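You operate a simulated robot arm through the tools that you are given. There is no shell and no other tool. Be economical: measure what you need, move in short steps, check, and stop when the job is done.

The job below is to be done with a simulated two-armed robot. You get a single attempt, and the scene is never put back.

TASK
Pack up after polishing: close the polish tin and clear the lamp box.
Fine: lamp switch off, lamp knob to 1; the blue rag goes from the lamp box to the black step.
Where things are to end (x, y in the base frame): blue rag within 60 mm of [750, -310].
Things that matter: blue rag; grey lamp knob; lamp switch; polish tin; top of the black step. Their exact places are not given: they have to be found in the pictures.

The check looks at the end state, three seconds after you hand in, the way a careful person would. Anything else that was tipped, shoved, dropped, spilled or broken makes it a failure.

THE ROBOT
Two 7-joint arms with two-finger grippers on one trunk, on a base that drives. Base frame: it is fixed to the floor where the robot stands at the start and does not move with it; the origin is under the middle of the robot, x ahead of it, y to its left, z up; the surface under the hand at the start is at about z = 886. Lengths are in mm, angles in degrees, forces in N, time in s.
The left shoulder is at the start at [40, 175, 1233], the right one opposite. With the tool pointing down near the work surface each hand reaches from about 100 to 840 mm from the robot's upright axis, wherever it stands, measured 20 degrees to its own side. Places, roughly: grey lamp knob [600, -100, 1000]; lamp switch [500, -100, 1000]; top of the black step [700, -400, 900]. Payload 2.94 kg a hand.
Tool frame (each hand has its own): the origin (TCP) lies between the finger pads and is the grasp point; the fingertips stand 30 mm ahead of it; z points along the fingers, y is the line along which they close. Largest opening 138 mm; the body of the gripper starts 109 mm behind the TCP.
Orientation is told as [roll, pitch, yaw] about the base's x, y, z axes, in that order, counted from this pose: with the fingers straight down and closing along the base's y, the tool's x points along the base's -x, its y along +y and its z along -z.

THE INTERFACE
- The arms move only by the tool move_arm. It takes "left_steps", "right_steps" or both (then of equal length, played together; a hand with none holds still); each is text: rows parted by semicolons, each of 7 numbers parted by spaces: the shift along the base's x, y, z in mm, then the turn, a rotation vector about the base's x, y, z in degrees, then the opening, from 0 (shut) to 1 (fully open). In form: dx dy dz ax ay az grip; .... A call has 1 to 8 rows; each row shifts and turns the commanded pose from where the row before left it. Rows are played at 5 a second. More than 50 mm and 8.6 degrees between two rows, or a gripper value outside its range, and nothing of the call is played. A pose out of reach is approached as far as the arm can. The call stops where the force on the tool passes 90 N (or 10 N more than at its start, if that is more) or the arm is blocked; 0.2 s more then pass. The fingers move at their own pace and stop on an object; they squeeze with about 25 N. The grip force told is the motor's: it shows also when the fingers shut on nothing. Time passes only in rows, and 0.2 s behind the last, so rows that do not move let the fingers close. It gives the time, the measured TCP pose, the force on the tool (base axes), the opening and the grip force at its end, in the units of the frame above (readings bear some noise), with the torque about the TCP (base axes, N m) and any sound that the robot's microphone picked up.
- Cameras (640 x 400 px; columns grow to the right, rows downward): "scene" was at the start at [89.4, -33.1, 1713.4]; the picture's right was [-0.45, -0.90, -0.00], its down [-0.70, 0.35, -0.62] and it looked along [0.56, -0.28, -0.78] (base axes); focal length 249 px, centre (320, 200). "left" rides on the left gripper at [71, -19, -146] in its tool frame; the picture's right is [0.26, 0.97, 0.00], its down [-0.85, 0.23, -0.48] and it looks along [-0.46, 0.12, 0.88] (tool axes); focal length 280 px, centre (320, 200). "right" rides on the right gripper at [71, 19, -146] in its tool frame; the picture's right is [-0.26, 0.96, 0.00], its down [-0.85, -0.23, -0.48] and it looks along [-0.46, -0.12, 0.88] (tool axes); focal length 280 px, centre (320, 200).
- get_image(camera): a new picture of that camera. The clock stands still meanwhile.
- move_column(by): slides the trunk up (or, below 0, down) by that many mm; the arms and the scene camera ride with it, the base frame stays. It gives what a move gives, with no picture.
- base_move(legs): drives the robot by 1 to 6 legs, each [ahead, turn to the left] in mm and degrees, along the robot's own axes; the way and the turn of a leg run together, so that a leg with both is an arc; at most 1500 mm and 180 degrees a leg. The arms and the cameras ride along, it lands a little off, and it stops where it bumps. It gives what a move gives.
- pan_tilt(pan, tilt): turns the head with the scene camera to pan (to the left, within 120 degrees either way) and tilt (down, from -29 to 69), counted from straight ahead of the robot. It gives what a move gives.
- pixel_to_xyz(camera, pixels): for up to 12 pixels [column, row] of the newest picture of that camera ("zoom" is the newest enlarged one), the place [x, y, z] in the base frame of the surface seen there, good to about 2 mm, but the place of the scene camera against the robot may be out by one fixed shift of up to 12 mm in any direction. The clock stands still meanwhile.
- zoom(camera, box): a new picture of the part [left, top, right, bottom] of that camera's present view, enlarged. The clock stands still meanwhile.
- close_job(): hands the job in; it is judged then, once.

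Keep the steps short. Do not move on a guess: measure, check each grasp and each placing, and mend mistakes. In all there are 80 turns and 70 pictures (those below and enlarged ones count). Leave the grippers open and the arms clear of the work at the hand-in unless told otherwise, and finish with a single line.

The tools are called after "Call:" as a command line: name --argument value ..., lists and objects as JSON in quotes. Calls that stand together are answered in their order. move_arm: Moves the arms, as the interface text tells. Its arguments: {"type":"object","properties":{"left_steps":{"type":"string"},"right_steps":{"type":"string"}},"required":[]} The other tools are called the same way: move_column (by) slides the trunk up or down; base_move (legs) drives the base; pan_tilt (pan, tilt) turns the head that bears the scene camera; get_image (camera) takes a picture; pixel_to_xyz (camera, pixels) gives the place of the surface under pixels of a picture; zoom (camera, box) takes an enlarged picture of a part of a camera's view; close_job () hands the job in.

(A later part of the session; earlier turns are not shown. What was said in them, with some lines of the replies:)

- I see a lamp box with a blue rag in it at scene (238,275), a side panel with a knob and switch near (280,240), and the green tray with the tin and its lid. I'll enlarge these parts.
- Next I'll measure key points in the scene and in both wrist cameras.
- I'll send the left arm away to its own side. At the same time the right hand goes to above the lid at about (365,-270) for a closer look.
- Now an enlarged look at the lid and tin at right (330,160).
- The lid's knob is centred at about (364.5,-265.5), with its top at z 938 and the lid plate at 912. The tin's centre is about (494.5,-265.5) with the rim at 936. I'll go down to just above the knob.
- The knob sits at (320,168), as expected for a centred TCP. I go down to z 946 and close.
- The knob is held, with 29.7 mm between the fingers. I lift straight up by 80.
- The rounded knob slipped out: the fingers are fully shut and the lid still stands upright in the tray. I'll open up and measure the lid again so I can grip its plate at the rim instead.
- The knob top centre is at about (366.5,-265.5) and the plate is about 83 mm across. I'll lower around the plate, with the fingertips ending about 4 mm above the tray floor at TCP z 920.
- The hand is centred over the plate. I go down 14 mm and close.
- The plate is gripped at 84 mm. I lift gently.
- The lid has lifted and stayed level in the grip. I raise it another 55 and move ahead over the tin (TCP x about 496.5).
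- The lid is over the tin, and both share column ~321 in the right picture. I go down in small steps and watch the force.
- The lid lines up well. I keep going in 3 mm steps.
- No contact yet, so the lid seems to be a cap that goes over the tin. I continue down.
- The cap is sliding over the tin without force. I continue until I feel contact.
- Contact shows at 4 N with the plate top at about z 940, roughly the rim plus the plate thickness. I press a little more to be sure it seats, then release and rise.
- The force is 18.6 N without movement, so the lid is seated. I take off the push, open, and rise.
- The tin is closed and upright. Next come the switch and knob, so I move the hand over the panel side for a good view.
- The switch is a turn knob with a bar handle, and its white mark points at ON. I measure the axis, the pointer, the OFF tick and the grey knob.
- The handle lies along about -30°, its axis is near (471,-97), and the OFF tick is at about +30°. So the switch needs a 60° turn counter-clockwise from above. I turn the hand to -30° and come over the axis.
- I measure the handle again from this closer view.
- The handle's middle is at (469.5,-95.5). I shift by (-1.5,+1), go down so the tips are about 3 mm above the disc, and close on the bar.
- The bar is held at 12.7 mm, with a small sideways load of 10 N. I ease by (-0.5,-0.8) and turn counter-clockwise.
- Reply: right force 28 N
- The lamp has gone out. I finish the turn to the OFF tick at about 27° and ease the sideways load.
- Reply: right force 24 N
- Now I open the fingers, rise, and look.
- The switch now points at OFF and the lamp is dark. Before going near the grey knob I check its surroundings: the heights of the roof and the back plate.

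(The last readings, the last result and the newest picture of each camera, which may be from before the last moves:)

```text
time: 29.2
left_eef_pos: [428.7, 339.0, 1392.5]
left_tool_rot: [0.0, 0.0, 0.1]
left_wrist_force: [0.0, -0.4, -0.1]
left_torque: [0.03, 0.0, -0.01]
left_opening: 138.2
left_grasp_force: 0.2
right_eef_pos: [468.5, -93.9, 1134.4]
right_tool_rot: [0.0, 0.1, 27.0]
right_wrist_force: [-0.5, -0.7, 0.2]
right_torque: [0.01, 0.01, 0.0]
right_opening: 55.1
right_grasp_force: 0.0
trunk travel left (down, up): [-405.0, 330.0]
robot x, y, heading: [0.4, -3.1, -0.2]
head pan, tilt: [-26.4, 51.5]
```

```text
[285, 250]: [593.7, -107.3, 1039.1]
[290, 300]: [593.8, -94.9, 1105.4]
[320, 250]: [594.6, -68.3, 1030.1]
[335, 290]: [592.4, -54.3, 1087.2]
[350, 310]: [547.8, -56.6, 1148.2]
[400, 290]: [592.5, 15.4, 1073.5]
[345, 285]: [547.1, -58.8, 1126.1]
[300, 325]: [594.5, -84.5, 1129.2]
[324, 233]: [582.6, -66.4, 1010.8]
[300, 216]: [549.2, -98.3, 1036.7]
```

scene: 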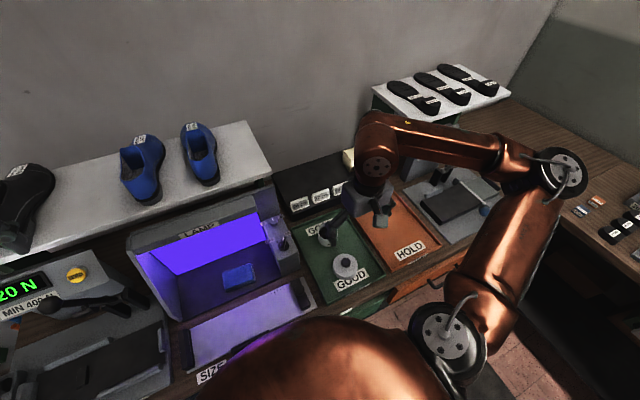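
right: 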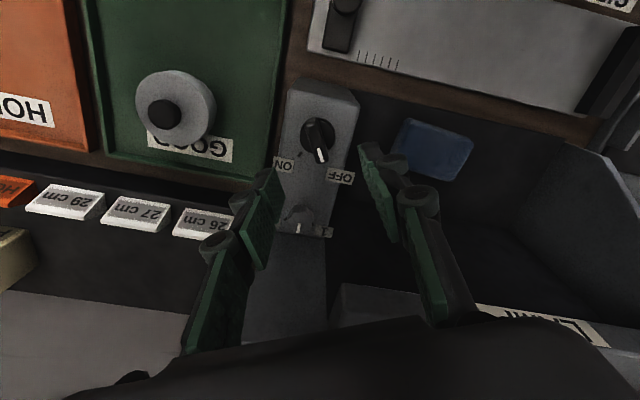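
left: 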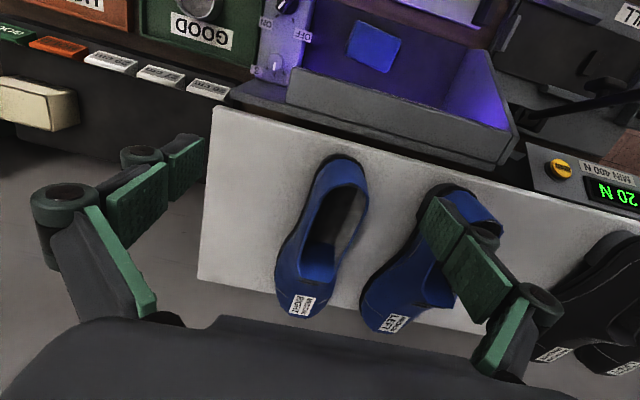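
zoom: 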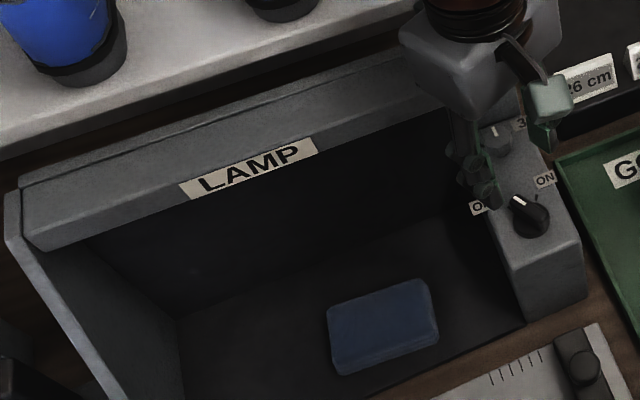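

The back plate is at x 594, and the roof end is at y -60 for x≥547 and z up to 1151. I measure how wide my finger links are at each height so that they clear, and look at the knob's pointer and ticks.

Call:
pixel_to_xyz --camera "right" --pixels '[[420, 195], [435, 200], [408, 160], [455, 290], [470, 318], [215, 240], [185, 340], [440, 250], [300, 229], [299, 205]]'

Call:
zoom --camera "right" --box '[265, 190, 345, 250]'

Call:
pixel_to_xyz --camera "zoom" --pixels '[[280, 210], [265, 300], [210, 210], [350, 220], [280, 150], [268, 270]]'

```text
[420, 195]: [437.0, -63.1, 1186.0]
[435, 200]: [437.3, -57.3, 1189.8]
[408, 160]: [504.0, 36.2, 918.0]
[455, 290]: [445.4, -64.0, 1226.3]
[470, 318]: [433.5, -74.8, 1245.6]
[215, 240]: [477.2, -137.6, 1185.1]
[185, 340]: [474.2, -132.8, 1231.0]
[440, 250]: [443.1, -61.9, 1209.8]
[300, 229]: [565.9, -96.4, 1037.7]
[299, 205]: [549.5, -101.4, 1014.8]
```

```text
6.67 times, centred on (305, 220) of right
```

zoom: 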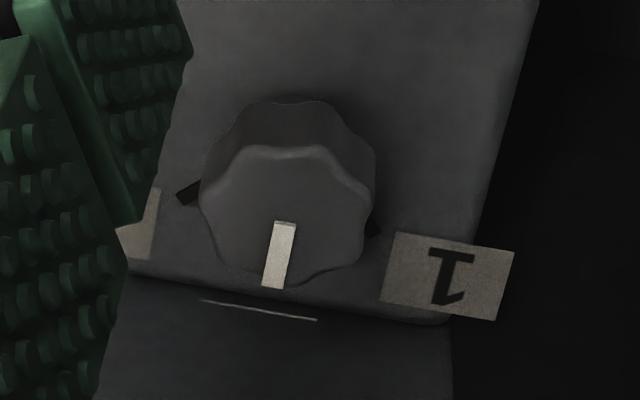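

```text
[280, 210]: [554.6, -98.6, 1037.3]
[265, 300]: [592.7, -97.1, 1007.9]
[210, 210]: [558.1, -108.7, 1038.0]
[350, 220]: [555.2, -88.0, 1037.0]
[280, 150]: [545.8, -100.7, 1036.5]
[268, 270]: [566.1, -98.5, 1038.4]
```

I'll use a grip leaning 20° back towards the robot. While the knob turns counter-clockwise, the lean then moves away from both the roof and the back plate. The knob axis is about (556,-97.3) and tick 1 is at +43°. First I straighten the yaw, lean, and come above the knob.

Call:
move_arm --right_steps "0 0 0 0 0 -6.75 0.27;0 0 0 0 0 -6.75 0.27;0 0 0 0 0 -6.75 0.27;0 0 0 0 0 -6.75 0.27;20 0 0 0 -6.7 0 0.27;20 0 0 0 -6.7 0 0.27;20 -0.5 0 0 -6.6 0 0.27;20 0 -30 0 0 0 0.27"

Call:
get_image --camera "right"

Call:
zoom --camera "scene" --box '[220, 180, 320, 260]'

```text
time: 31.0
left_eef_pos: [424.7, 338.8, 1393.5]
left_tool_rot: [0.0, -0.1, 0.1]
left_wrist_force: [0.4, 0.4, 0.2]
left_torque: [0.0, -0.03, 0.03]
left_opening: 138.2
left_grasp_force: 0.1
right_eef_pos: [545.4, -95.0, 1105.4]
right_tool_rot: [0.0, -19.9, 0.3]
right_wrist_force: [-21.1, -3.2, -0.3]
right_torque: [0.02, -0.33, 0.69]
right_opening: 35.4
right_grasp_force: 0.0
trunk travel left (down, up): [-405.0, 330.0]
robot x, y, heading: [2.3, 0.8, 0.2]
head pan, tilt: [-26.4, 51.5]
```

```text
33 pictures are left
```

right: 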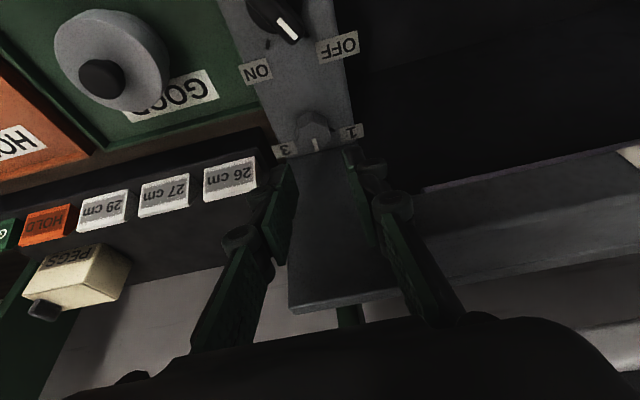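

```text
5.00 times, centred on (270, 220) of scene
```

zoom: 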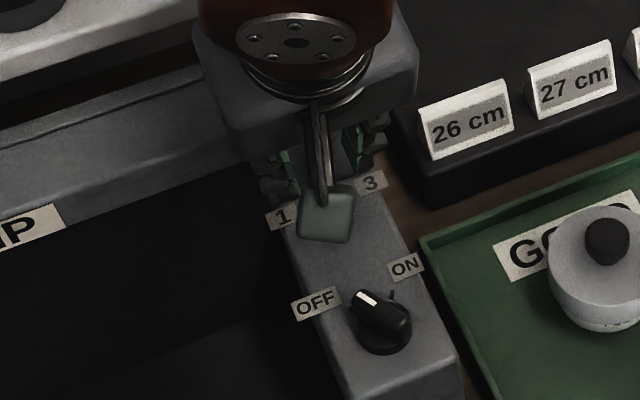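

A force of -21 N in x shows that the left finger link touches the hood's end. I back off, turn 12° and lower to z 1055, then come in from the front below the hood.

Call:
move_arm --right_steps "-20 0 0 0 0 0 0.27;-20 0 0 0 0 0 0.27;0 -5 0 0 0 6 0.27;0 -5 0 0 0 6 0.27;0 0 -25 0 0 0 0.27;0 0 -24 0 0 0 0.27;0 0 0 0 0 0 0.27"

Call:
get_image --camera "right"

Call:
zoom --camera "scene" --box '[120, 180, 320, 300]'

```text
time: 32.6
left_eef_pos: [427.8, 339.2, 1391.6]
left_tool_rot: [0.0, 0.1, 0.2]
left_wrist_force: [-0.4, 0.1, 0.1]
left_torque: [0.01, -0.02, 0.0]
left_opening: 137.9
left_grasp_force: 0.1
right_eef_pos: [509.5, -104.9, 1055.6]
right_tool_rot: [0.0, -19.8, 12.0]
right_wrist_force: [-0.4, 0.3, 0.2]
right_torque: [-0.05, 0.0, 0.02]
right_opening: 37.3
right_grasp_force: 0.0
trunk travel left (down, up): [-405.0, 330.0]
robot x, y, heading: [-1.5, -1.6, -0.1]
head pan, tilt: [-26.4, 51.5]
```

```text
31 pictures are left
```

right: 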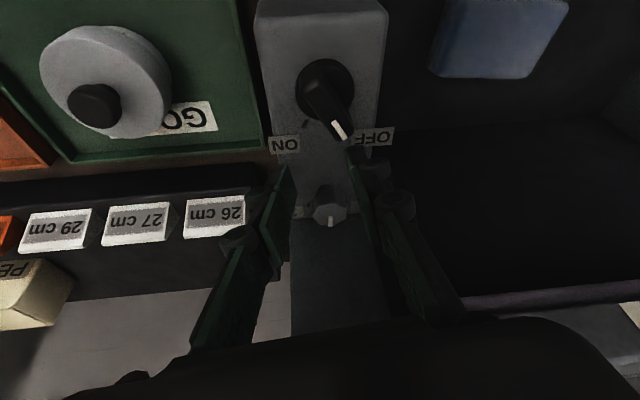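

```text
3.20 times, centred on (220, 240) of scene
```

zoom: 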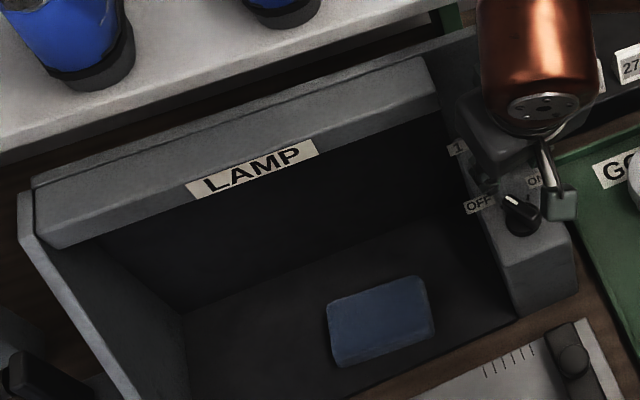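

The lamp box looks undisturbed. I verify the knob position from here.

Call:
zoom --camera "right" --box '[290, 175, 370, 235]'

Call:
pixel_to_xyz --camera "zoom" --pixels '[[320, 270], [210, 265], [440, 275], [320, 300], [320, 240], [325, 320], [445, 310], [320, 340]]'

```text
6.67 times, centred on (330, 205) of right
```

zoom: 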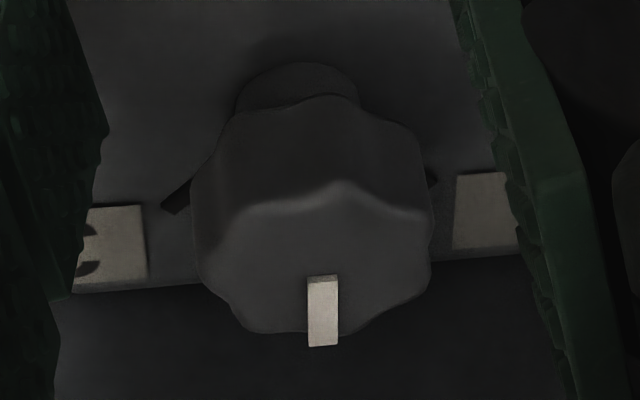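

```text
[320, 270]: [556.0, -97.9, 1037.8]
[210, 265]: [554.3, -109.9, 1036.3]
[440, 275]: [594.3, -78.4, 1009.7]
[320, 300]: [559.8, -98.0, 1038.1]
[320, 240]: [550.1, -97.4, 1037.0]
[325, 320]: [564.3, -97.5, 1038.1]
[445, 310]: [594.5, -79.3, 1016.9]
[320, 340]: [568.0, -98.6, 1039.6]
```

The knob axis is (557,-98). I slide in along the approach line, then lower to z 1047.

Call:
move_arm --right_steps "14 2.5 0 0 0 0 0.27;14 2.6 0 0 0 0 0.27;13.5 2.5 0 0 0 0 0.27;0 0 -4 0 0 0 0.27;0 0 -4 0 0 0 0.27;0 0 0 0 0 0 0.27"

Call:
get_image --camera "right"

```text
time: 34.0
left_eef_pos: [427.8, 339.9, 1391.5]
left_tool_rot: [-0.1, 0.0, 0.1]
left_wrist_force: [-0.3, -0.8, 0.2]
left_torque: [-0.05, 0.02, -0.02]
left_opening: 137.9
left_grasp_force: 0.0
right_eef_pos: [550.9, -99.7, 1047.4]
right_tool_rot: [0.0, -19.9, 12.0]
right_wrist_force: [0.0, -0.4, -0.6]
right_torque: [-0.02, 0.03, -0.01]
right_opening: 37.2
right_grasp_force: 0.0
trunk travel left (down, up): [-405.0, 330.0]
robot x, y, heading: [1.5, 3.5, -0.1]
head pan, tilt: [-26.4, 51.5]
```

```text
28 pictures are left
```

right: 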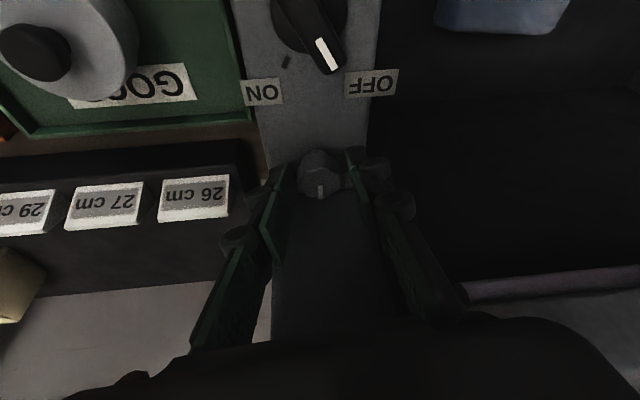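

The knob is between the fingers with no contact. I close.

Call:
move_arm --right_steps "0 0 0 0 0 0 0;0 0 0 0 0 0 0;0 0 0 0 0 0 0"

```text
time: 34.8
left_eef_pos: [426.8, 340.6, 1391.5]
left_tool_rot: [0.0, 0.0, 0.1]
left_wrist_force: [0.2, 1.5, -0.7]
left_torque: [0.01, 0.04, -0.01]
left_opening: 137.7
left_grasp_force: 0.1
right_eef_pos: [550.7, -96.6, 1046.9]
right_tool_rot: [0.0, -20.0, 12.0]
right_wrist_force: [0.6, -0.7, -0.4]
right_torque: [-0.01, -0.02, 0.05]
right_opening: 25.4
right_grasp_force: 45.3
trunk travel left (down, up): [-405.0, 330.0]
robot x, y, heading: [0.8, -0.3, -0.0]
head pan, tilt: [-26.4, 51.5]
```

The knob is held at 25.4 mm without sideways load. I turn it counter-clockwise by 43° about its axis.

Call:
move_arm --right_steps "0.24 -0.84 0 0 0 7.2 0;0.34 -0.81 0 0 0 7.2 0;0.44 -0.76 0 0 0 7.2 0;0.53 -0.70 0 0 0 7.2 0;0.62 -0.63 0 0 0 7.2 0;0.69 -0.55 0 0 0 7.2 0;0 0 0 0 0 0 0"

Call:
zoom --camera "right" --box '[270, 140, 390, 220]'

```text
time: 36.4
left_eef_pos: [427.0, 340.2, 1391.0]
left_tool_rot: [-0.1, 0.0, 0.0]
left_wrist_force: [0.4, -0.6, -0.4]
left_torque: [-0.02, -0.01, 0.02]
left_opening: 138.2
left_grasp_force: 0.1
right_eef_pos: [552.9, -100.2, 1048.0]
right_tool_rot: [0.1, -19.9, 51.7]
right_wrist_force: [-5.4, 12.2, -12.3]
right_torque: [0.67, 0.11, 0.06]
right_opening: 25.1
right_grasp_force: 44.7
right hand out of reach, approached as far as the arm can: row 6
trunk travel left (down, up): [-405.0, 330.0]
robot x, y, heading: [1.2, 1.4, 0.1]
head pan, tilt: [-26.4, 51.5]
```

```text
5.00 times, centred on (330, 180) of right
```

zoom: 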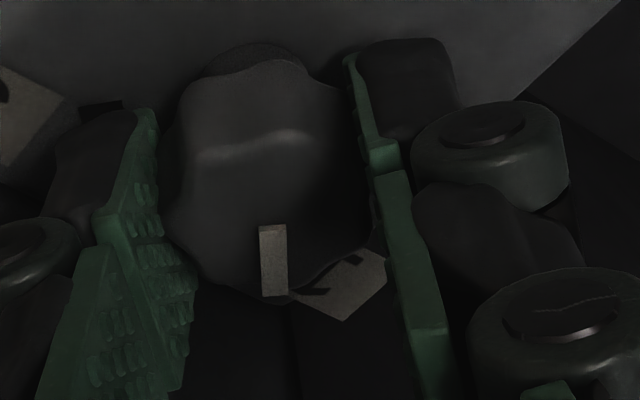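

The arm reached its limit at 51.7°, so about 40° has been turned. I measure the pointer.

Call:
pixel_to_xyz --camera "zoom" --pixels '[[273, 235], [273, 250], [274, 285], [260, 200], [260, 160]]'

```text
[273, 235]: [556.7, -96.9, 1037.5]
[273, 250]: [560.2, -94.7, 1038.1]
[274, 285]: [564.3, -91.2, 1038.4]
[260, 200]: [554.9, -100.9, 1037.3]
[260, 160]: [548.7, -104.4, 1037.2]
```

The pointer is at about 37° and tick 1 is near 43°. I release, retreat along the tool axis, and look at the pointer against the tick.

Call:
move_arm --right_steps "0 0 0 0 0 0 0.27;0 0 0 0 0 0 0.27;-6.4 -8 28 0 0 0 0.27;-12 -12 28 0 0 -7 0.27;-15 0 28 0 0 -7 0.27;-15 0 20 0 0 -7 0.27;-10 0 0 0 0 -7 0.27;0 0 0 0 0 0 0.27"

Call:
get_image --camera "right"

```text
time: 38.2
left_eef_pos: [428.7, 339.5, 1391.9]
left_tool_rot: [0.0, 0.1, 0.0]
left_wrist_force: [0.4, -0.2, 0.6]
left_torque: [0.01, -0.01, 0.01]
left_opening: 137.9
left_grasp_force: 0.0
right_eef_pos: [496.5, -123.3, 1152.0]
right_tool_rot: [0.1, -20.0, 23.5]
right_wrist_force: [0.3, -0.1, -0.1]
right_torque: [-0.01, 0.01, 0.01]
right_opening: 37.1
right_grasp_force: 0.0
trunk travel left (down, up): [-405.0, 330.0]
robot x, y, heading: [0.6, -2.9, -0.0]
head pan, tilt: [-26.4, 51.5]
```

```text
26 pictures are left
```

right: 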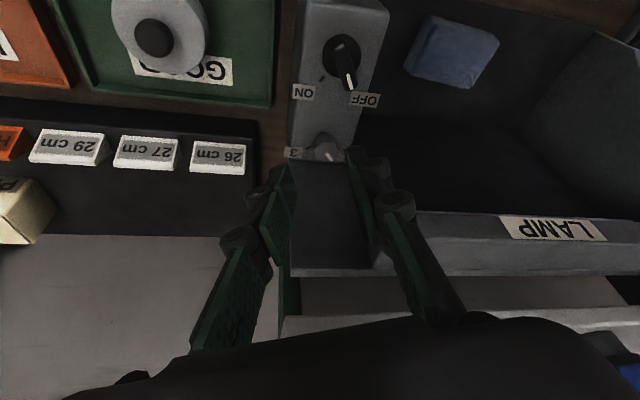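

Call:
zoom --camera "right" --box '[285, 25, 395, 170]'

Call:
zoom --camera "right" --box '[290, 125, 360, 175]'

Call:
pixel_to_xyz --camera "zoom" --pixels '[[370, 290], [355, 268], [350, 262], [340, 245], [375, 295]]'

```text
2.76 times, centred on (340, 98) of right
```

zoom: 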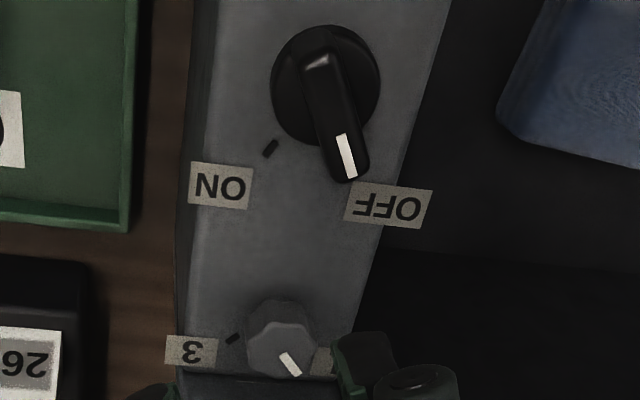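

```text
8.00 times, centred on (325, 150) of right
```

zoom: 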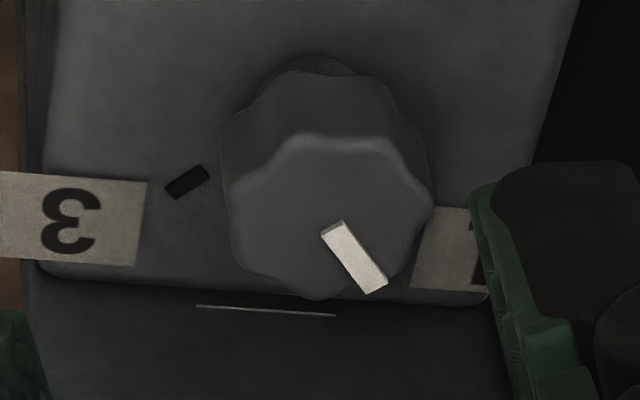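

```text
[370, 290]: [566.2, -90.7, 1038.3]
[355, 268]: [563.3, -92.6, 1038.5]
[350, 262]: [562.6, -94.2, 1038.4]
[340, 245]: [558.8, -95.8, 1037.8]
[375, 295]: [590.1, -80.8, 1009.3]
```

The pointer is at 35–38°. I measure the visible tick 3, which mirrors tick 1, to get the exact angle.

Call:
pixel_to_xyz --camera "zoom" --pixels '[[187, 182], [172, 190], [203, 174], [320, 62]]'

```text
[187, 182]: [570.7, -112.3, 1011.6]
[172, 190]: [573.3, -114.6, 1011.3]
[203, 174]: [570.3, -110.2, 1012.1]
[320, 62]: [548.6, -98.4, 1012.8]
```

The ticks are at ±45°, so about 8° more is needed. I come in again at yaw 23.5°, first to the front of the knob.

Call:
move_arm --right_steps "8 3 -35 0 0 0 0.27;7.6 2.8 -35 0 0 0 0.27;0 0 -27 0 0 0 0.27;0 0 0 0 0 0 0.27"

Call:
zoom --camera "right" --box '[270, 150, 390, 240]'

Call:
pixel_to_xyz --camera "zoom" --pixels '[[320, 260], [340, 290], [320, 240]]'

```text
time: 39.2
left_eef_pos: [427.4, 339.6, 1391.5]
left_tool_rot: [0.0, 0.0, 0.2]
left_wrist_force: [-0.2, -0.6, -0.5]
left_torque: [-0.02, 0.0, 0.0]
left_opening: 138.0
left_grasp_force: 0.0
right_eef_pos: [512.0, -118.1, 1054.1]
right_tool_rot: [0.1, -20.0, 23.6]
right_wrist_force: [0.1, 0.1, 0.9]
right_torque: [0.0, 0.02, -0.02]
right_opening: 37.2
right_grasp_force: 0.0
trunk travel left (down, up): [-405.0, 330.0]
robot x, y, heading: [-1.3, -3.1, -0.1]
head pan, tilt: [-26.4, 51.5]
```

```text
4.44 times, centred on (330, 195) of right
```

zoom: 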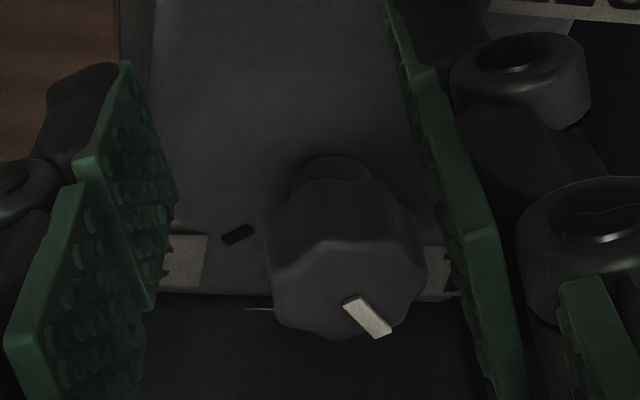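

```text
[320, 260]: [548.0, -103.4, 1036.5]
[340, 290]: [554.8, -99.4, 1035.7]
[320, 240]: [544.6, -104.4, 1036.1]
```

The knob sits between the fingers, slightly to the right. I slide in with a small correction, lower, and close.

Call:
move_arm --right_steps "12.5 6.4 0 0 0 0 0.27;13 5.8 0 0 0 0 0.27;13 5.5 0 0 0 0 0.27;0 0 -7 0 0 0 0.27;0 0 0 0 0 0 0;0 0 0 0 0 0 0;0 0 0 0 0 0 0"

```text
time: 40.8
left_eef_pos: [426.4, 339.7, 1392.2]
left_tool_rot: [-0.1, 0.0, 0.0]
left_wrist_force: [0.3, -0.4, -0.4]
left_torque: [0.02, 0.01, -0.01]
left_opening: 138.0
left_grasp_force: 0.0
right_eef_pos: [550.3, -100.0, 1047.3]
right_tool_rot: [0.0, -20.0, 23.5]
right_wrist_force: [-0.1, -1.6, 1.2]
right_torque: [0.03, -0.2, -0.03]
right_opening: 25.5
right_grasp_force: 44.7
trunk travel left (down, up): [-405.0, 330.0]
robot x, y, heading: [-3.5, -3.0, 0.1]
head pan, tilt: [-26.4, 51.5]
```

It is held cleanly. I turn 8° more, release, retreat and look.

Call:
move_arm --right_steps "0.22 -0.43 0 0 0 4 0;0.23 -0.44 0 0 0 4 0;0 0 0 0 0 0 0;0 0 0 0 0 0 0.27;0 0 0 0 0 0 0.27;-8 -5 28 0 0 0 0.27;-18 -6 28 0 0 0 0.27;-30 -10 30 0 0 0 0.27"

Call:
zoom --camera "right" --box '[270, 110, 390, 190]'

```text
time: 42.6
left_eef_pos: [426.5, 339.5, 1392.6]
left_tool_rot: [0.1, 0.0, 0.0]
left_wrist_force: [0.4, -0.3, 0.3]
left_torque: [0.01, -0.03, -0.05]
left_opening: 138.0
left_grasp_force: 0.1
right_eef_pos: [493.8, -122.9, 1135.0]
right_tool_rot: [0.0, -20.0, 31.5]
right_wrist_force: [-0.1, 0.4, 0.2]
right_torque: [0.05, -0.01, 0.01]
right_opening: 37.2
right_grasp_force: 0.1
trunk travel left (down, up): [-405.0, 330.0]
robot x, y, heading: [-1.0, -1.0, -0.1]
head pan, tilt: [-26.4, 51.5]
```

```text
5.00 times, centred on (330, 150) of right
```

zoom: 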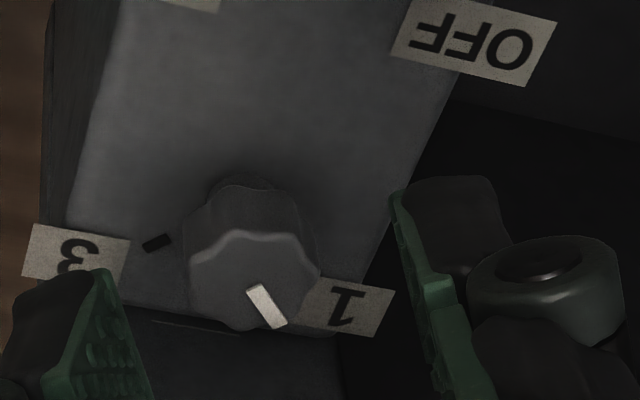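

Call:
pixel_to_xyz --camera "zoom" --pixels '[[255, 293], [265, 307], [278, 322], [245, 275], [235, 262]]'

```text
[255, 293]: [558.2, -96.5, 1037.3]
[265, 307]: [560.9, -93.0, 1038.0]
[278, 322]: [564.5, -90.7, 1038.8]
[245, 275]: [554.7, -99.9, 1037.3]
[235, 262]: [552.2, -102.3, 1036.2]
```

The pointer is at about 43°, on tick 1. Next is the rag: I level the hand, rise above the hood and move over to the rag at about (485,66).

Call:
move_arm --right_steps "-5 0 20 0 0 -7.9 0.6;-5 0 20 0 0 -7.9 1;0 0 20 0 0 -7.9 1;0 20 20 0 0 -7.8 1;0 40 0 0 6.7 0 1;0 40 0 0 6.7 0 1;0 45 0 0 6.6 0 1;0 43 0 0 0 0 1"

Call:
get_image --camera "right"

```text
time: 44.4
left_eef_pos: [426.6, 341.9, 1390.6]
left_tool_rot: [-0.2, -0.1, 0.1]
left_wrist_force: [-0.3, -0.8, -0.6]
left_torque: [-0.06, 0.02, 0.0]
left_opening: 137.8
left_grasp_force: 0.0
right_eef_pos: [484.4, 72.2, 1212.5]
right_tool_rot: [-0.1, 0.1, 0.0]
right_wrist_force: [0.2, -0.3, -0.7]
right_torque: [-0.06, 0.0, 0.01]
right_opening: 138.0
right_grasp_force: 0.1
trunk travel left (down, up): [-405.0, 330.0]
robot x, y, heading: [1.8, -0.4, -0.3]
head pan, tilt: [-26.4, 51.5]
```

```text
21 pictures are left
```

right: 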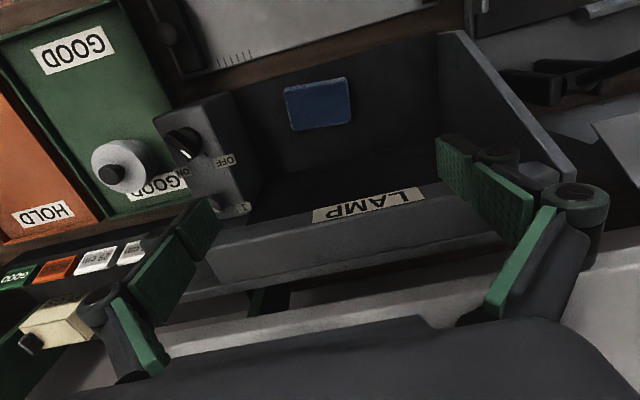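

Call:
zoom --camera "right" --box '[260, 60, 380, 140]'

Call:
pixel_to_xyz --camera "zoom" --pixels '[[130, 140], [440, 95], [470, 305], [170, 345], [300, 220], [480, 200], [560, 200], [60, 200], [350, 380]]'

Call:
pixel_to_xyz --camera "right" --pixels '[[230, 250], [310, 240], [300, 232], [230, 285], [250, 330]]'

```text
5.00 times, centred on (320, 100) of right
```

zoom: 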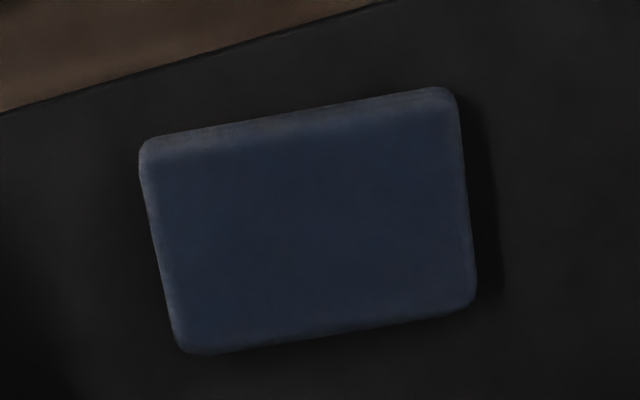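

```text
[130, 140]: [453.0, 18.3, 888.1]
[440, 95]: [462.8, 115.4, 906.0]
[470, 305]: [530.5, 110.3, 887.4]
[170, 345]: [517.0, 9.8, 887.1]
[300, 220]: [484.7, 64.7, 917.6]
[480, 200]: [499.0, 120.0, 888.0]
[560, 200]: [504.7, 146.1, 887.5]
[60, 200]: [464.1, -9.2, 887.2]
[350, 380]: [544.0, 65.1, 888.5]
```

```text
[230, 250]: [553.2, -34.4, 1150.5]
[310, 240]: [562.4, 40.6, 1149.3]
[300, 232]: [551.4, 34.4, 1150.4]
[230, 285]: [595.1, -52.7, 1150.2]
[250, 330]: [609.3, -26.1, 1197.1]
```

The rag spans y 17–114 and x 455–525, with its top at 918 and the floor at 887. I shift 4 mm in -y and go down to z 945 first.

Call:
move_arm --right_steps "0 -2 -45 0 0 0 1;0 -2 -45 0 0 0 1;0 0 -45 0 0 0 1;0 0 -45 0 0 0 1;0 0 -45 0 0 0 1;0 0 -42 0 0 0 1;0 0 0 0 0 0 1"

Call:
get_image --camera "right"

```text
time: 46.0
left_eef_pos: [427.2, 339.0, 1390.8]
left_tool_rot: [0.0, 0.0, 0.1]
left_wrist_force: [-0.1, -0.9, -0.7]
left_torque: [0.0, 0.0, -0.02]
left_opening: 138.0
left_grasp_force: 0.1
right_eef_pos: [483.7, 64.8, 948.0]
right_tool_rot: [0.0, 0.0, 0.1]
right_wrist_force: [0.4, 0.2, -0.5]
right_torque: [-0.03, -0.04, 0.01]
right_opening: 138.2
right_grasp_force: 0.0
trunk travel left (down, up): [-405.0, 330.0]
robot x, y, heading: [0.0, -2.0, 0.1]
head pan, tilt: [-26.4, 51.5]
```

```text
19 pictures are left
```

right: 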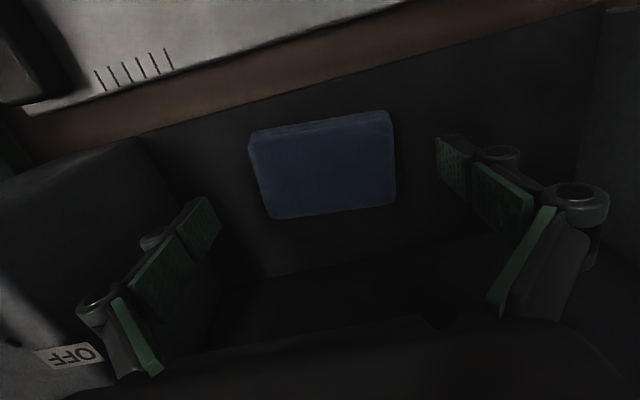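

The rag lies centred between the fingers with no contact. I go down 26 and close.

Call:
move_arm --right_steps "0 0 -15 0 0 0 1;0 0 -11 0 0 0 1;0 0 0 0 0 0 0.3;0 0 0 0 0 0 0.3;0 0 0 0 0 0 0.3;0 0 0 0 0 0 0.3;0 0 0 0 0 0 0.3"

Call:
get_image --camera "right"

```text
time: 47.6
left_eef_pos: [426.1, 338.4, 1393.1]
left_tool_rot: [0.1, -0.1, 0.1]
left_wrist_force: [0.5, -0.4, -0.4]
left_torque: [0.01, 0.01, 0.0]
left_opening: 137.9
left_grasp_force: 0.0
right_eef_pos: [487.2, 66.3, 930.8]
right_tool_rot: [0.7, -0.7, 0.0]
right_wrist_force: [2.2, -2.1, 14.9]
right_torque: [-0.21, -0.05, -0.2]
right_opening: 101.8
right_grasp_force: 25.5
trunk travel left (down, up): [-405.0, 330.0]
robot x, y, heading: [1.0, 1.9, -0.1]
head pan, tilt: [-26.4, 51.5]
```

```text
18 pictures are left
```

right: 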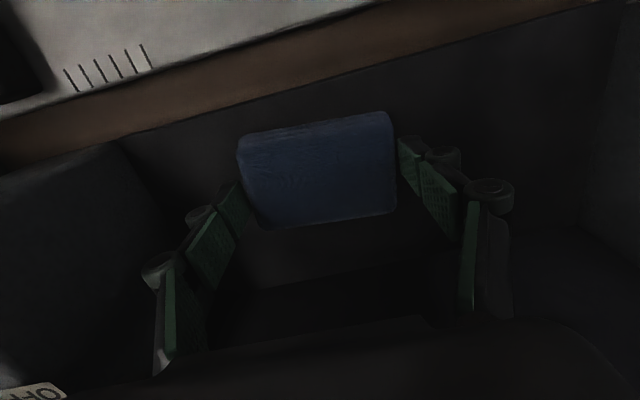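

The rag is gripped at 102 mm. The hand stopped at z 931 with a 15 N upward load, so I won't press further. I lift gently and check.

Call:
move_arm --right_steps "0 0 9 0 0 0 0.3;0 0 5 0 0 0 0.3;0 0 8 0 0 0 0.3;0 0 10 0 0 0 0.3;0 0 0 0 0 0 0.3"

Call:
get_image --camera "right"

```text
time: 48.8
left_eef_pos: [428.2, 340.2, 1391.7]
left_tool_rot: [0.0, 0.0, 0.0]
left_wrist_force: [0.1, 0.7, 0.3]
left_torque: [-0.02, -0.02, -0.04]
left_opening: 137.9
left_grasp_force: 0.0
right_eef_pos: [482.7, 63.0, 951.5]
right_tool_rot: [0.0, 0.1, 0.1]
right_wrist_force: [1.0, -0.1, -0.4]
right_torque: [0.0, 0.01, -0.01]
right_opening: 101.7
right_grasp_force: 24.9
trunk travel left (down, up): [-405.0, 330.0]
robot x, y, heading: [-2.6, 1.7, 0.0]
head pan, tilt: [-26.4, 51.5]
```

```text
17 pictures are left
```

right: 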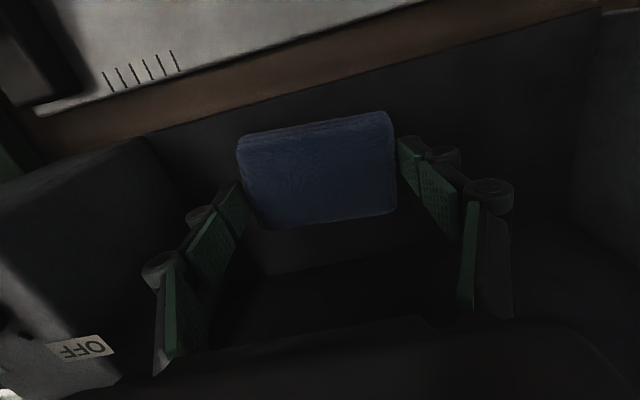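

The rag came up firmly. I lift to z about 1110 and check the end of the shoe shelf and the free area on the black step with the scene camera.

Call:
move_arm --right_steps "0 0 40 0 0 0 0.3;0 0 45 0 0 0 0.3;0 0 45 0 0 0 0.3;0 0 30 0 0 0 0.3"

Call:
get_image --camera "scene"

Call:
pixel_to_xyz --camera "scene" --pixels '[[268, 172], [243, 124], [278, 172], [330, 158], [340, 150], [300, 178], [310, 170], [325, 187], [346, 178], [300, 160], [320, 157], [360, 158]]'

```text
time: 49.8
left_eef_pos: [427.4, 340.5, 1391.9]
left_tool_rot: [0.0, -0.1, 0.1]
left_wrist_force: [0.1, 0.9, 0.9]
left_torque: [0.0, -0.03, 0.0]
left_opening: 138.1
left_grasp_force: 0.0
right_eef_pos: [484.3, 63.8, 1109.5]
right_tool_rot: [0.0, 0.0, 0.1]
right_wrist_force: [-0.6, -0.3, 0.1]
right_torque: [-0.02, -0.03, -0.02]
right_opening: 101.3
right_grasp_force: 25.2
trunk travel left (down, up): [-405.0, 330.0]
robot x, y, heading: [-2.7, 3.6, -0.0]
head pan, tilt: [-26.4, 51.5]
```

```text
16 pictures are left
```

scene: 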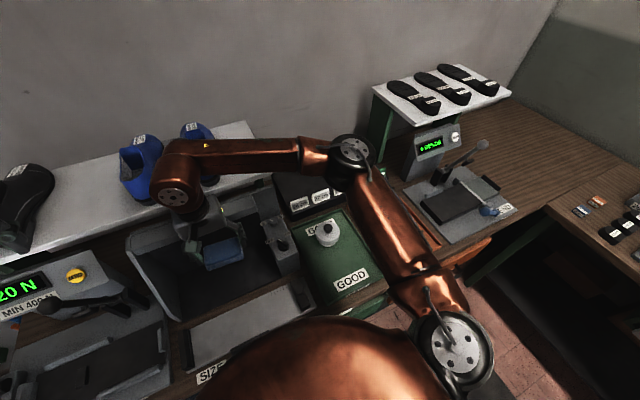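

```text
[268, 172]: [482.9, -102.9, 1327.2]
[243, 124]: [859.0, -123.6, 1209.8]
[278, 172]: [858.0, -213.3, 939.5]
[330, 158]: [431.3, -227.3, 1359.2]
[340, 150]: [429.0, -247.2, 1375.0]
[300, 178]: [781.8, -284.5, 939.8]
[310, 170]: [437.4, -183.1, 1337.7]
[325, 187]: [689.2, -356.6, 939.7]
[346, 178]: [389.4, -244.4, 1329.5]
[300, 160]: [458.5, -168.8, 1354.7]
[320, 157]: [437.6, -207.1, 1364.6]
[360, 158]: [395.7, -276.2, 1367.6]
```

The shelf ends near y -125 and the step is free around (750,-310). I carry the rag sideways first, in front of the hood.

Call:
move_arm --right_steps "0 -46 0 0 0 0 0.3;0 -46.5 0 0 0 0 0.3;0 -47 0 0 0 0 0.3;0 -47 0 0 0 0 0.3;0 -47 0 0 0 0 0.3;0 -47 0 0 0 0 0.3;0 -47 0 0 0 0 0.3;0 -46 0 0 0 0 0.3"

Call:
move_arm --right_steps "40 0 0 0 0 0 0.3;45 0 0 0 0 0 0.3;45 0 0 0 0 0 0.3;45 0 0 0 0 0 0.3;45 0 0 0 0 0 0.3;41 0 0 0 0 0 0.3;0 0 0 0 0 0 0.3"

Call:
get_image --camera "right"

```text
time: 51.6
left_eef_pos: [427.6, 337.5, 1392.6]
left_tool_rot: [0.0, 0.1, 0.1]
left_wrist_force: [-0.5, -0.1, -0.9]
left_torque: [0.01, -0.04, -0.01]
left_opening: 138.0
left_grasp_force: 0.1
right_eef_pos: [480.3, -314.0, 1113.9]
right_tool_rot: [0.1, 0.1, 0.2]
right_wrist_force: [-0.3, 0.0, -1.3]
right_torque: [0.03, -0.03, 0.0]
right_opening: 101.4
right_grasp_force: 24.8
trunk travel left (down, up): [-405.0, 330.0]
robot x, y, heading: [1.4, -2.2, -0.1]
head pan, tilt: [-26.4, 51.5]
```

```text
time: 53.2
left_eef_pos: [428.0, 338.7, 1391.8]
left_tool_rot: [0.0, 0.0, 0.1]
left_wrist_force: [0.7, -0.6, 0.2]
left_torque: [0.02, -0.05, -0.02]
left_opening: 138.2
left_grasp_force: 0.0
right_eef_pos: [733.5, -310.3, 1111.2]
right_tool_rot: [0.1, 0.0, 0.1]
right_wrist_force: [-0.6, -0.1, 0.2]
right_torque: [-0.01, -0.01, -0.02]
right_opening: 101.0
right_grasp_force: 24.7
right hand out of reach, approached as far as the arm can: row 6
trunk travel left (down, up): [-405.0, 330.0]
robot x, y, heading: [-1.0, 1.0, -0.3]
head pan, tilt: [-26.4, 51.5]
```

```text
15 pictures are left
```

right: 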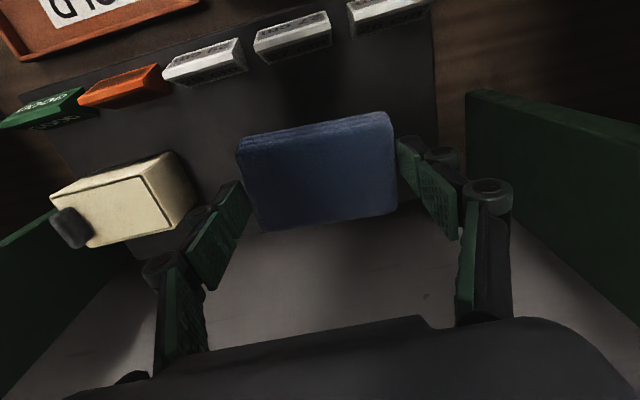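

The hand reached as far as x 733, so the rag centre is about 738, which is within the allowance. I measure the surfaces around the rag before lowering.

Call:
pixel_to_xyz --camera "right" --pixels '[[330, 260], [300, 240], [420, 260], [225, 175], [215, 150], [320, 90], [400, 80], [430, 120], [318, 170], [240, 150], [390, 130], [190, 200]]'

```text
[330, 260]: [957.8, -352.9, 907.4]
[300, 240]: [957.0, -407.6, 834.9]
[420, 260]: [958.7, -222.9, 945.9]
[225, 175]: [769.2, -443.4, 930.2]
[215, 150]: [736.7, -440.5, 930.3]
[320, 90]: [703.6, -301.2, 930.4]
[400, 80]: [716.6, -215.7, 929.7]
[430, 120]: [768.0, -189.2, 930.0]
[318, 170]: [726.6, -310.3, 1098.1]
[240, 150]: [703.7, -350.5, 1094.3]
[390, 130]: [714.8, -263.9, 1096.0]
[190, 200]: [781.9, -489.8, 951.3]
```

The step is clear around the rag, with its top at z 930 and free to x≈850. The rag's underside is at TCP-44. I lower by 115 first.

Call:
move_arm --right_steps "0 0 -30 0 0 0 0.3;0 0 -30 0 0 0 0.3;0 0 -30 0 0 0 0.3;0 0 -25 0 0 0 0.3;0 0 0 0 0 0 0.3"

Call:
get_image --camera "right"

```text
time: 54.4
left_eef_pos: [427.1, 339.3, 1391.5]
left_tool_rot: [0.0, 0.0, 0.1]
left_wrist_force: [-0.1, -0.5, -0.3]
left_torque: [0.02, -0.03, 0.01]
left_opening: 138.0
left_grasp_force: 0.1
right_eef_pos: [735.9, -311.0, 998.2]
right_tool_rot: [0.0, 0.0, 0.1]
right_wrist_force: [0.2, -0.9, 0.3]
right_torque: [0.0, -0.04, 0.02]
right_opening: 100.9
right_grasp_force: 24.6
trunk travel left (down, up): [-405.0, 330.0]
robot x, y, heading: [2.7, 2.2, -0.0]
head pan, tilt: [-26.4, 51.5]
```

```text
14 pictures are left
```

right: 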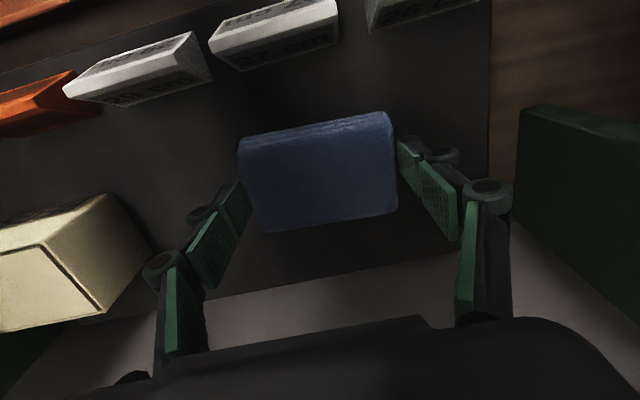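

All is clear. I move 8 ahead and lower to contact in small steps.

Call:
move_arm --right_steps "4 0 -8 0 0 0 0.3;4 0 -7 0 0 0 0.3;0 0 -5 0 0 0 0.3;0 0 -2 0 0 0 0.3;0 0 0 0 0 0 0.3"

```text
time: 55.6
left_eef_pos: [427.7, 338.9, 1392.4]
left_tool_rot: [0.0, -0.1, 0.1]
left_wrist_force: [0.1, 0.2, 0.4]
left_torque: [0.01, 0.0, 0.02]
left_opening: 138.0
left_grasp_force: 0.0
right_eef_pos: [743.0, -309.5, 974.6]
right_tool_rot: [0.1, 0.0, 0.0]
right_wrist_force: [-0.3, -0.6, -1.4]
right_torque: [-0.01, 0.03, -0.01]
right_opening: 100.4
right_grasp_force: 25.6
trunk travel left (down, up): [-405.0, 330.0]
robot x, y, heading: [-0.9, 0.7, 0.0]
head pan, tilt: [-26.4, 51.5]
```

Call:
move_arm --right_steps "0 0 -2 0 0 0 0.3;0 0 -1 0 0 0 0.3;0 0 0 0 0 0 0.3"

```text
time: 56.4
left_eef_pos: [428.2, 340.7, 1392.0]
left_tool_rot: [0.0, -0.1, 0.2]
left_wrist_force: [1.4, -0.4, 0.9]
left_torque: [-0.01, -0.01, 0.0]
left_opening: 138.3
left_grasp_force: 0.1
right_eef_pos: [743.4, -310.8, 972.6]
right_tool_rot: [0.1, 0.0, 0.1]
right_wrist_force: [-0.2, -0.7, 3.4]
right_torque: [0.06, -0.11, -0.02]
right_opening: 100.7
right_grasp_force: 24.7
trunk travel left (down, up): [-405.0, 330.0]
robot x, y, heading: [4.0, -2.4, -0.3]
head pan, tilt: [-26.4, 51.5]
```

The rag touches the step with 3.4 N. I open, rise straight up and look.

Call:
move_arm --right_steps "0 0 0 0 0 0 0.9;0 0 0 0 0 0 0.9;0 0 0 0 0 0 0.9;0 0 0 0 0 0 0.9;0 0 30 0 0 0 0.9;0 0 40 0 0 0 0.9;0 0 40 0 0 0 0.9"

Call:
get_image --camera "right"

Call:
pixel_to_xyz --camera "right" --pixels '[[320, 130], [320, 110], [320, 150], [280, 130], [360, 130], [420, 100]]'

```text
time: 58.0
left_eef_pos: [427.5, 340.0, 1390.7]
left_tool_rot: [0.0, 0.1, 0.1]
left_wrist_force: [-0.4, -0.3, -0.9]
left_torque: [0.0, -0.06, -0.01]
left_opening: 138.1
left_grasp_force: 0.1
right_eef_pos: [739.9, -310.3, 1081.7]
right_tool_rot: [0.1, 0.0, 0.0]
right_wrist_force: [-1.4, 0.0, 0.1]
right_torque: [0.0, -0.04, 0.0]
right_opening: 124.0
right_grasp_force: 0.0
trunk travel left (down, up): [-405.0, 330.0]
robot x, y, heading: [0.9, 1.9, 0.4]
head pan, tilt: [-26.4, 51.5]
```

```text
13 pictures are left
```

right: 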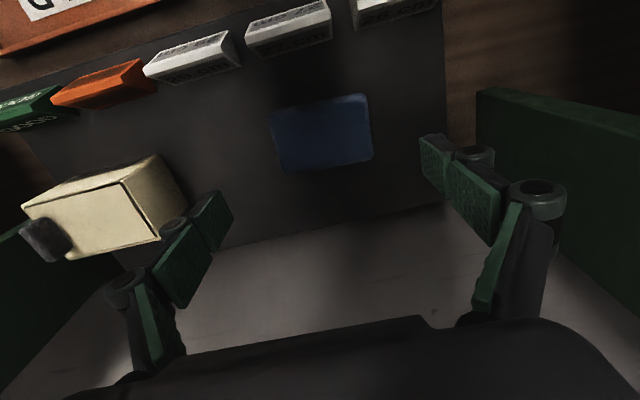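

```text
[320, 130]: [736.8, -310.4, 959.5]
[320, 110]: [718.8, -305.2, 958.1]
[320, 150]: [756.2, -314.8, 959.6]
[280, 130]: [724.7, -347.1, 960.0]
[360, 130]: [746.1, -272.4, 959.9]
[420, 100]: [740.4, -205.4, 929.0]
```

The rag lies flat on the step at about (738,-310). I pull the right arm back to its starting area and take a last look.

Call:
move_arm --right_steps "-15 0 40 0 0 0 1;-35 0 30 0 0 0 1;-45 0 20 0 0 0 1;-45 -5 20 0 0 0 1;-45 -10 20 0 0 0 1;-45 -10 20 0 0 0 1;-45 -15 20 0 0 0 1;-45 -15 20 0 0 0 1"

Call:
get_image --camera "scene"

Call:
zoom --camera "scene" --box '[220, 130, 400, 280]'

```text
refused: row 5 steps farther than a row can; nothing moved
```

```text
12 pictures are left
```

scene: 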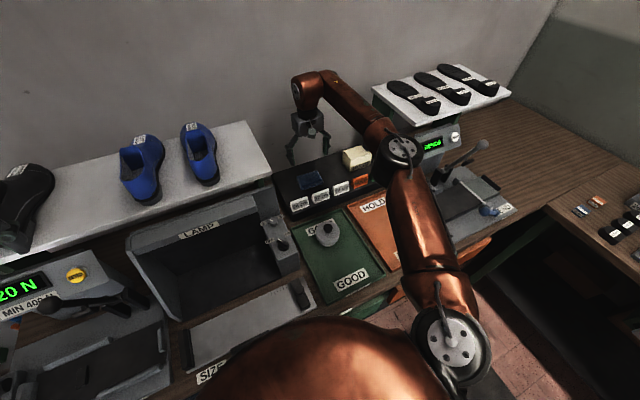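

```text
2.67 times, centred on (310, 205) of scene
```

zoom: 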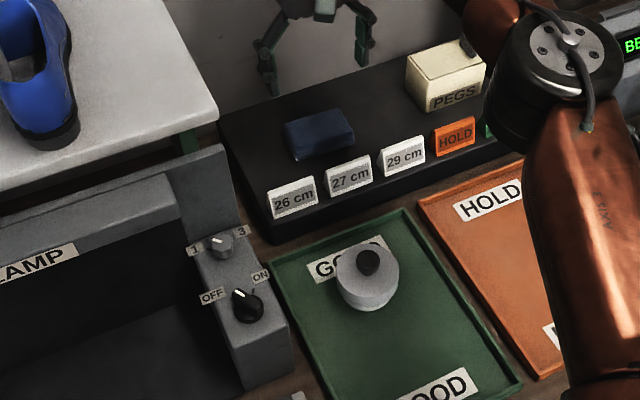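

The step was too long, so nothing moved. I retract again with shorter rows.

Call:
move_arm --right_steps "-10 0 40 0 0 0 1;-35 0 30 0 0 0 1;-42 0 20 0 0 0 1;-42 -5 20 0 0 0 1;-42 -8 20 0 0 0 1;-42 -8 20 0 0 0 1;-42 -8 20 0 0 0 1;-42 -8 20 0 0 0 1"

Call:
get_image --camera "scene"

Call:
zoom --camera "scene" --box '[250, 190, 310, 260]'

Call:
get_image --camera "right"

```text
time: 59.8
left_eef_pos: [424.9, 339.6, 1392.7]
left_tool_rot: [0.0, 0.0, 0.1]
left_wrist_force: [0.1, 0.0, -0.4]
left_torque: [0.01, -0.1, 0.0]
left_opening: 138.3
left_grasp_force: 0.0
right_eef_pos: [442.8, -345.3, 1272.2]
right_tool_rot: [-0.1, 0.0, 0.0]
right_wrist_force: [-0.2, 0.2, -0.1]
right_torque: [-0.03, -0.04, 0.02]
right_opening: 138.1
right_grasp_force: 0.1
trunk travel left (down, up): [-405.0, 330.0]
robot x, y, heading: [-1.1, 0.8, 0.0]
head pan, tilt: [-26.4, 51.5]
```

```text
10 pictures are left
```

scene: 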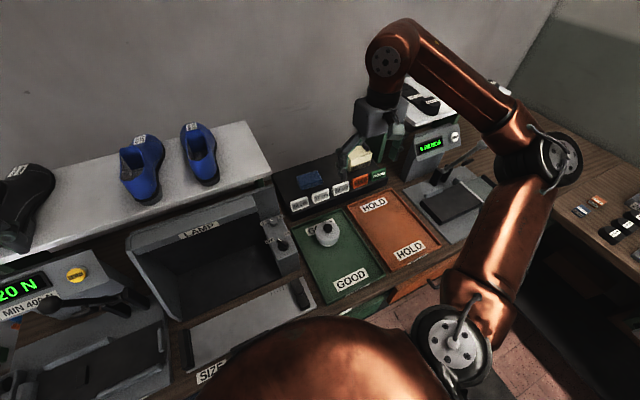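

```text
5.71 times, centred on (280, 225) of scene
```

zoom: 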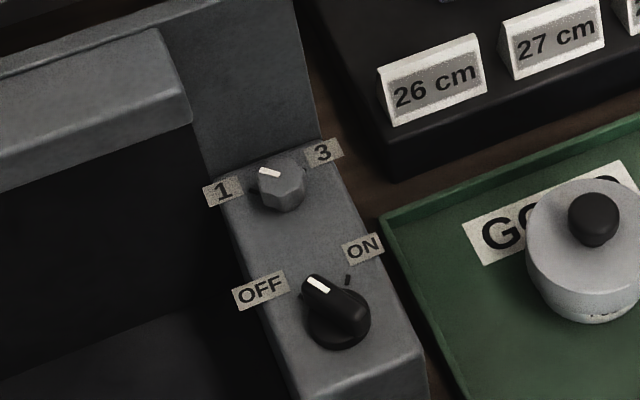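

```text
8 pictures are left
```

right: 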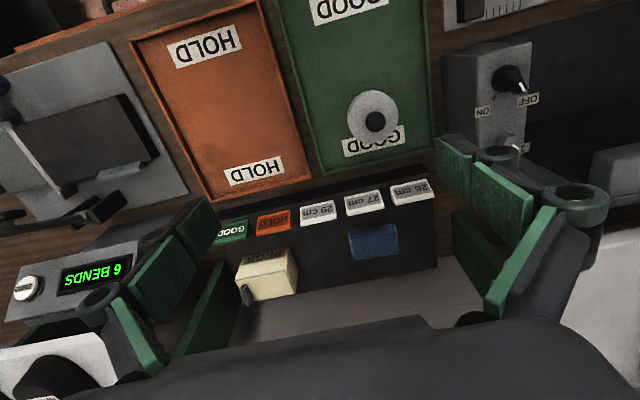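

Everything else stands as before. I check both pointers against their ticks once more.

Call:
zoom --camera "scene" --box '[262, 205, 298, 250]'

Call:
pixel_to_xyz --camera "zoom" --pixels '[[320, 200], [270, 80], [250, 60], [320, 260]]'

```text
8.89 times, centred on (280, 228) of scene
```

zoom: 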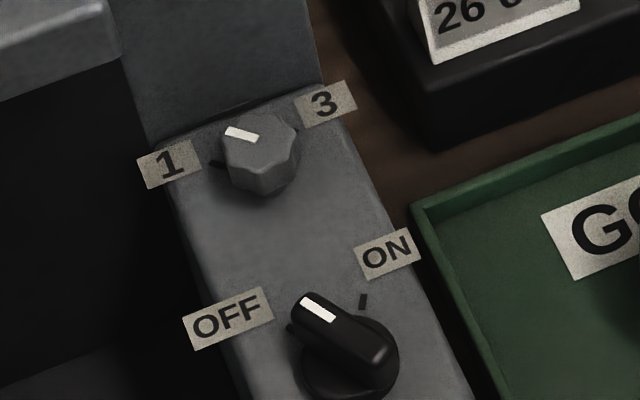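

```text
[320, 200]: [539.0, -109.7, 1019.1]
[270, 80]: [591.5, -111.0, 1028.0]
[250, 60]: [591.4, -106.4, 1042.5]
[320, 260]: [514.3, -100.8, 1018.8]
```

Call:
pixel_to_xyz --camera "zoom" --pixels '[[218, 164], [230, 130], [255, 140], [262, 143], [290, 328], [308, 302], [332, 316], [375, 345], [363, 302], [300, 127]]'

```text
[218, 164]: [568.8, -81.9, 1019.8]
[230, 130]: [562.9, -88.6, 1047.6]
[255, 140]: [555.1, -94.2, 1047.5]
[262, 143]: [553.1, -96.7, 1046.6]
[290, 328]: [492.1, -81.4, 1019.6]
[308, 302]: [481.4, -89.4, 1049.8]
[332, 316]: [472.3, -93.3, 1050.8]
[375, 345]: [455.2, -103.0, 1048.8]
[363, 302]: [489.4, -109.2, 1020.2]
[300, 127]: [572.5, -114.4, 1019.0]
```

The switch pointer reads about 27° against its tick at about 30°, and the knob pointer about 41–43° against tick 1 at about 45°. The tin is closed, the rag is on the step, the arms are clear and the grippers are open, so I hand in.

Call:
close_job

```text
The job is handed in.
```

The job is handed in: the polish tin is closed, the lamp switch is off, the lamp knob is at 1 (within about 4° of its tick), and the blue rag lies on the black step at about [738, -310].
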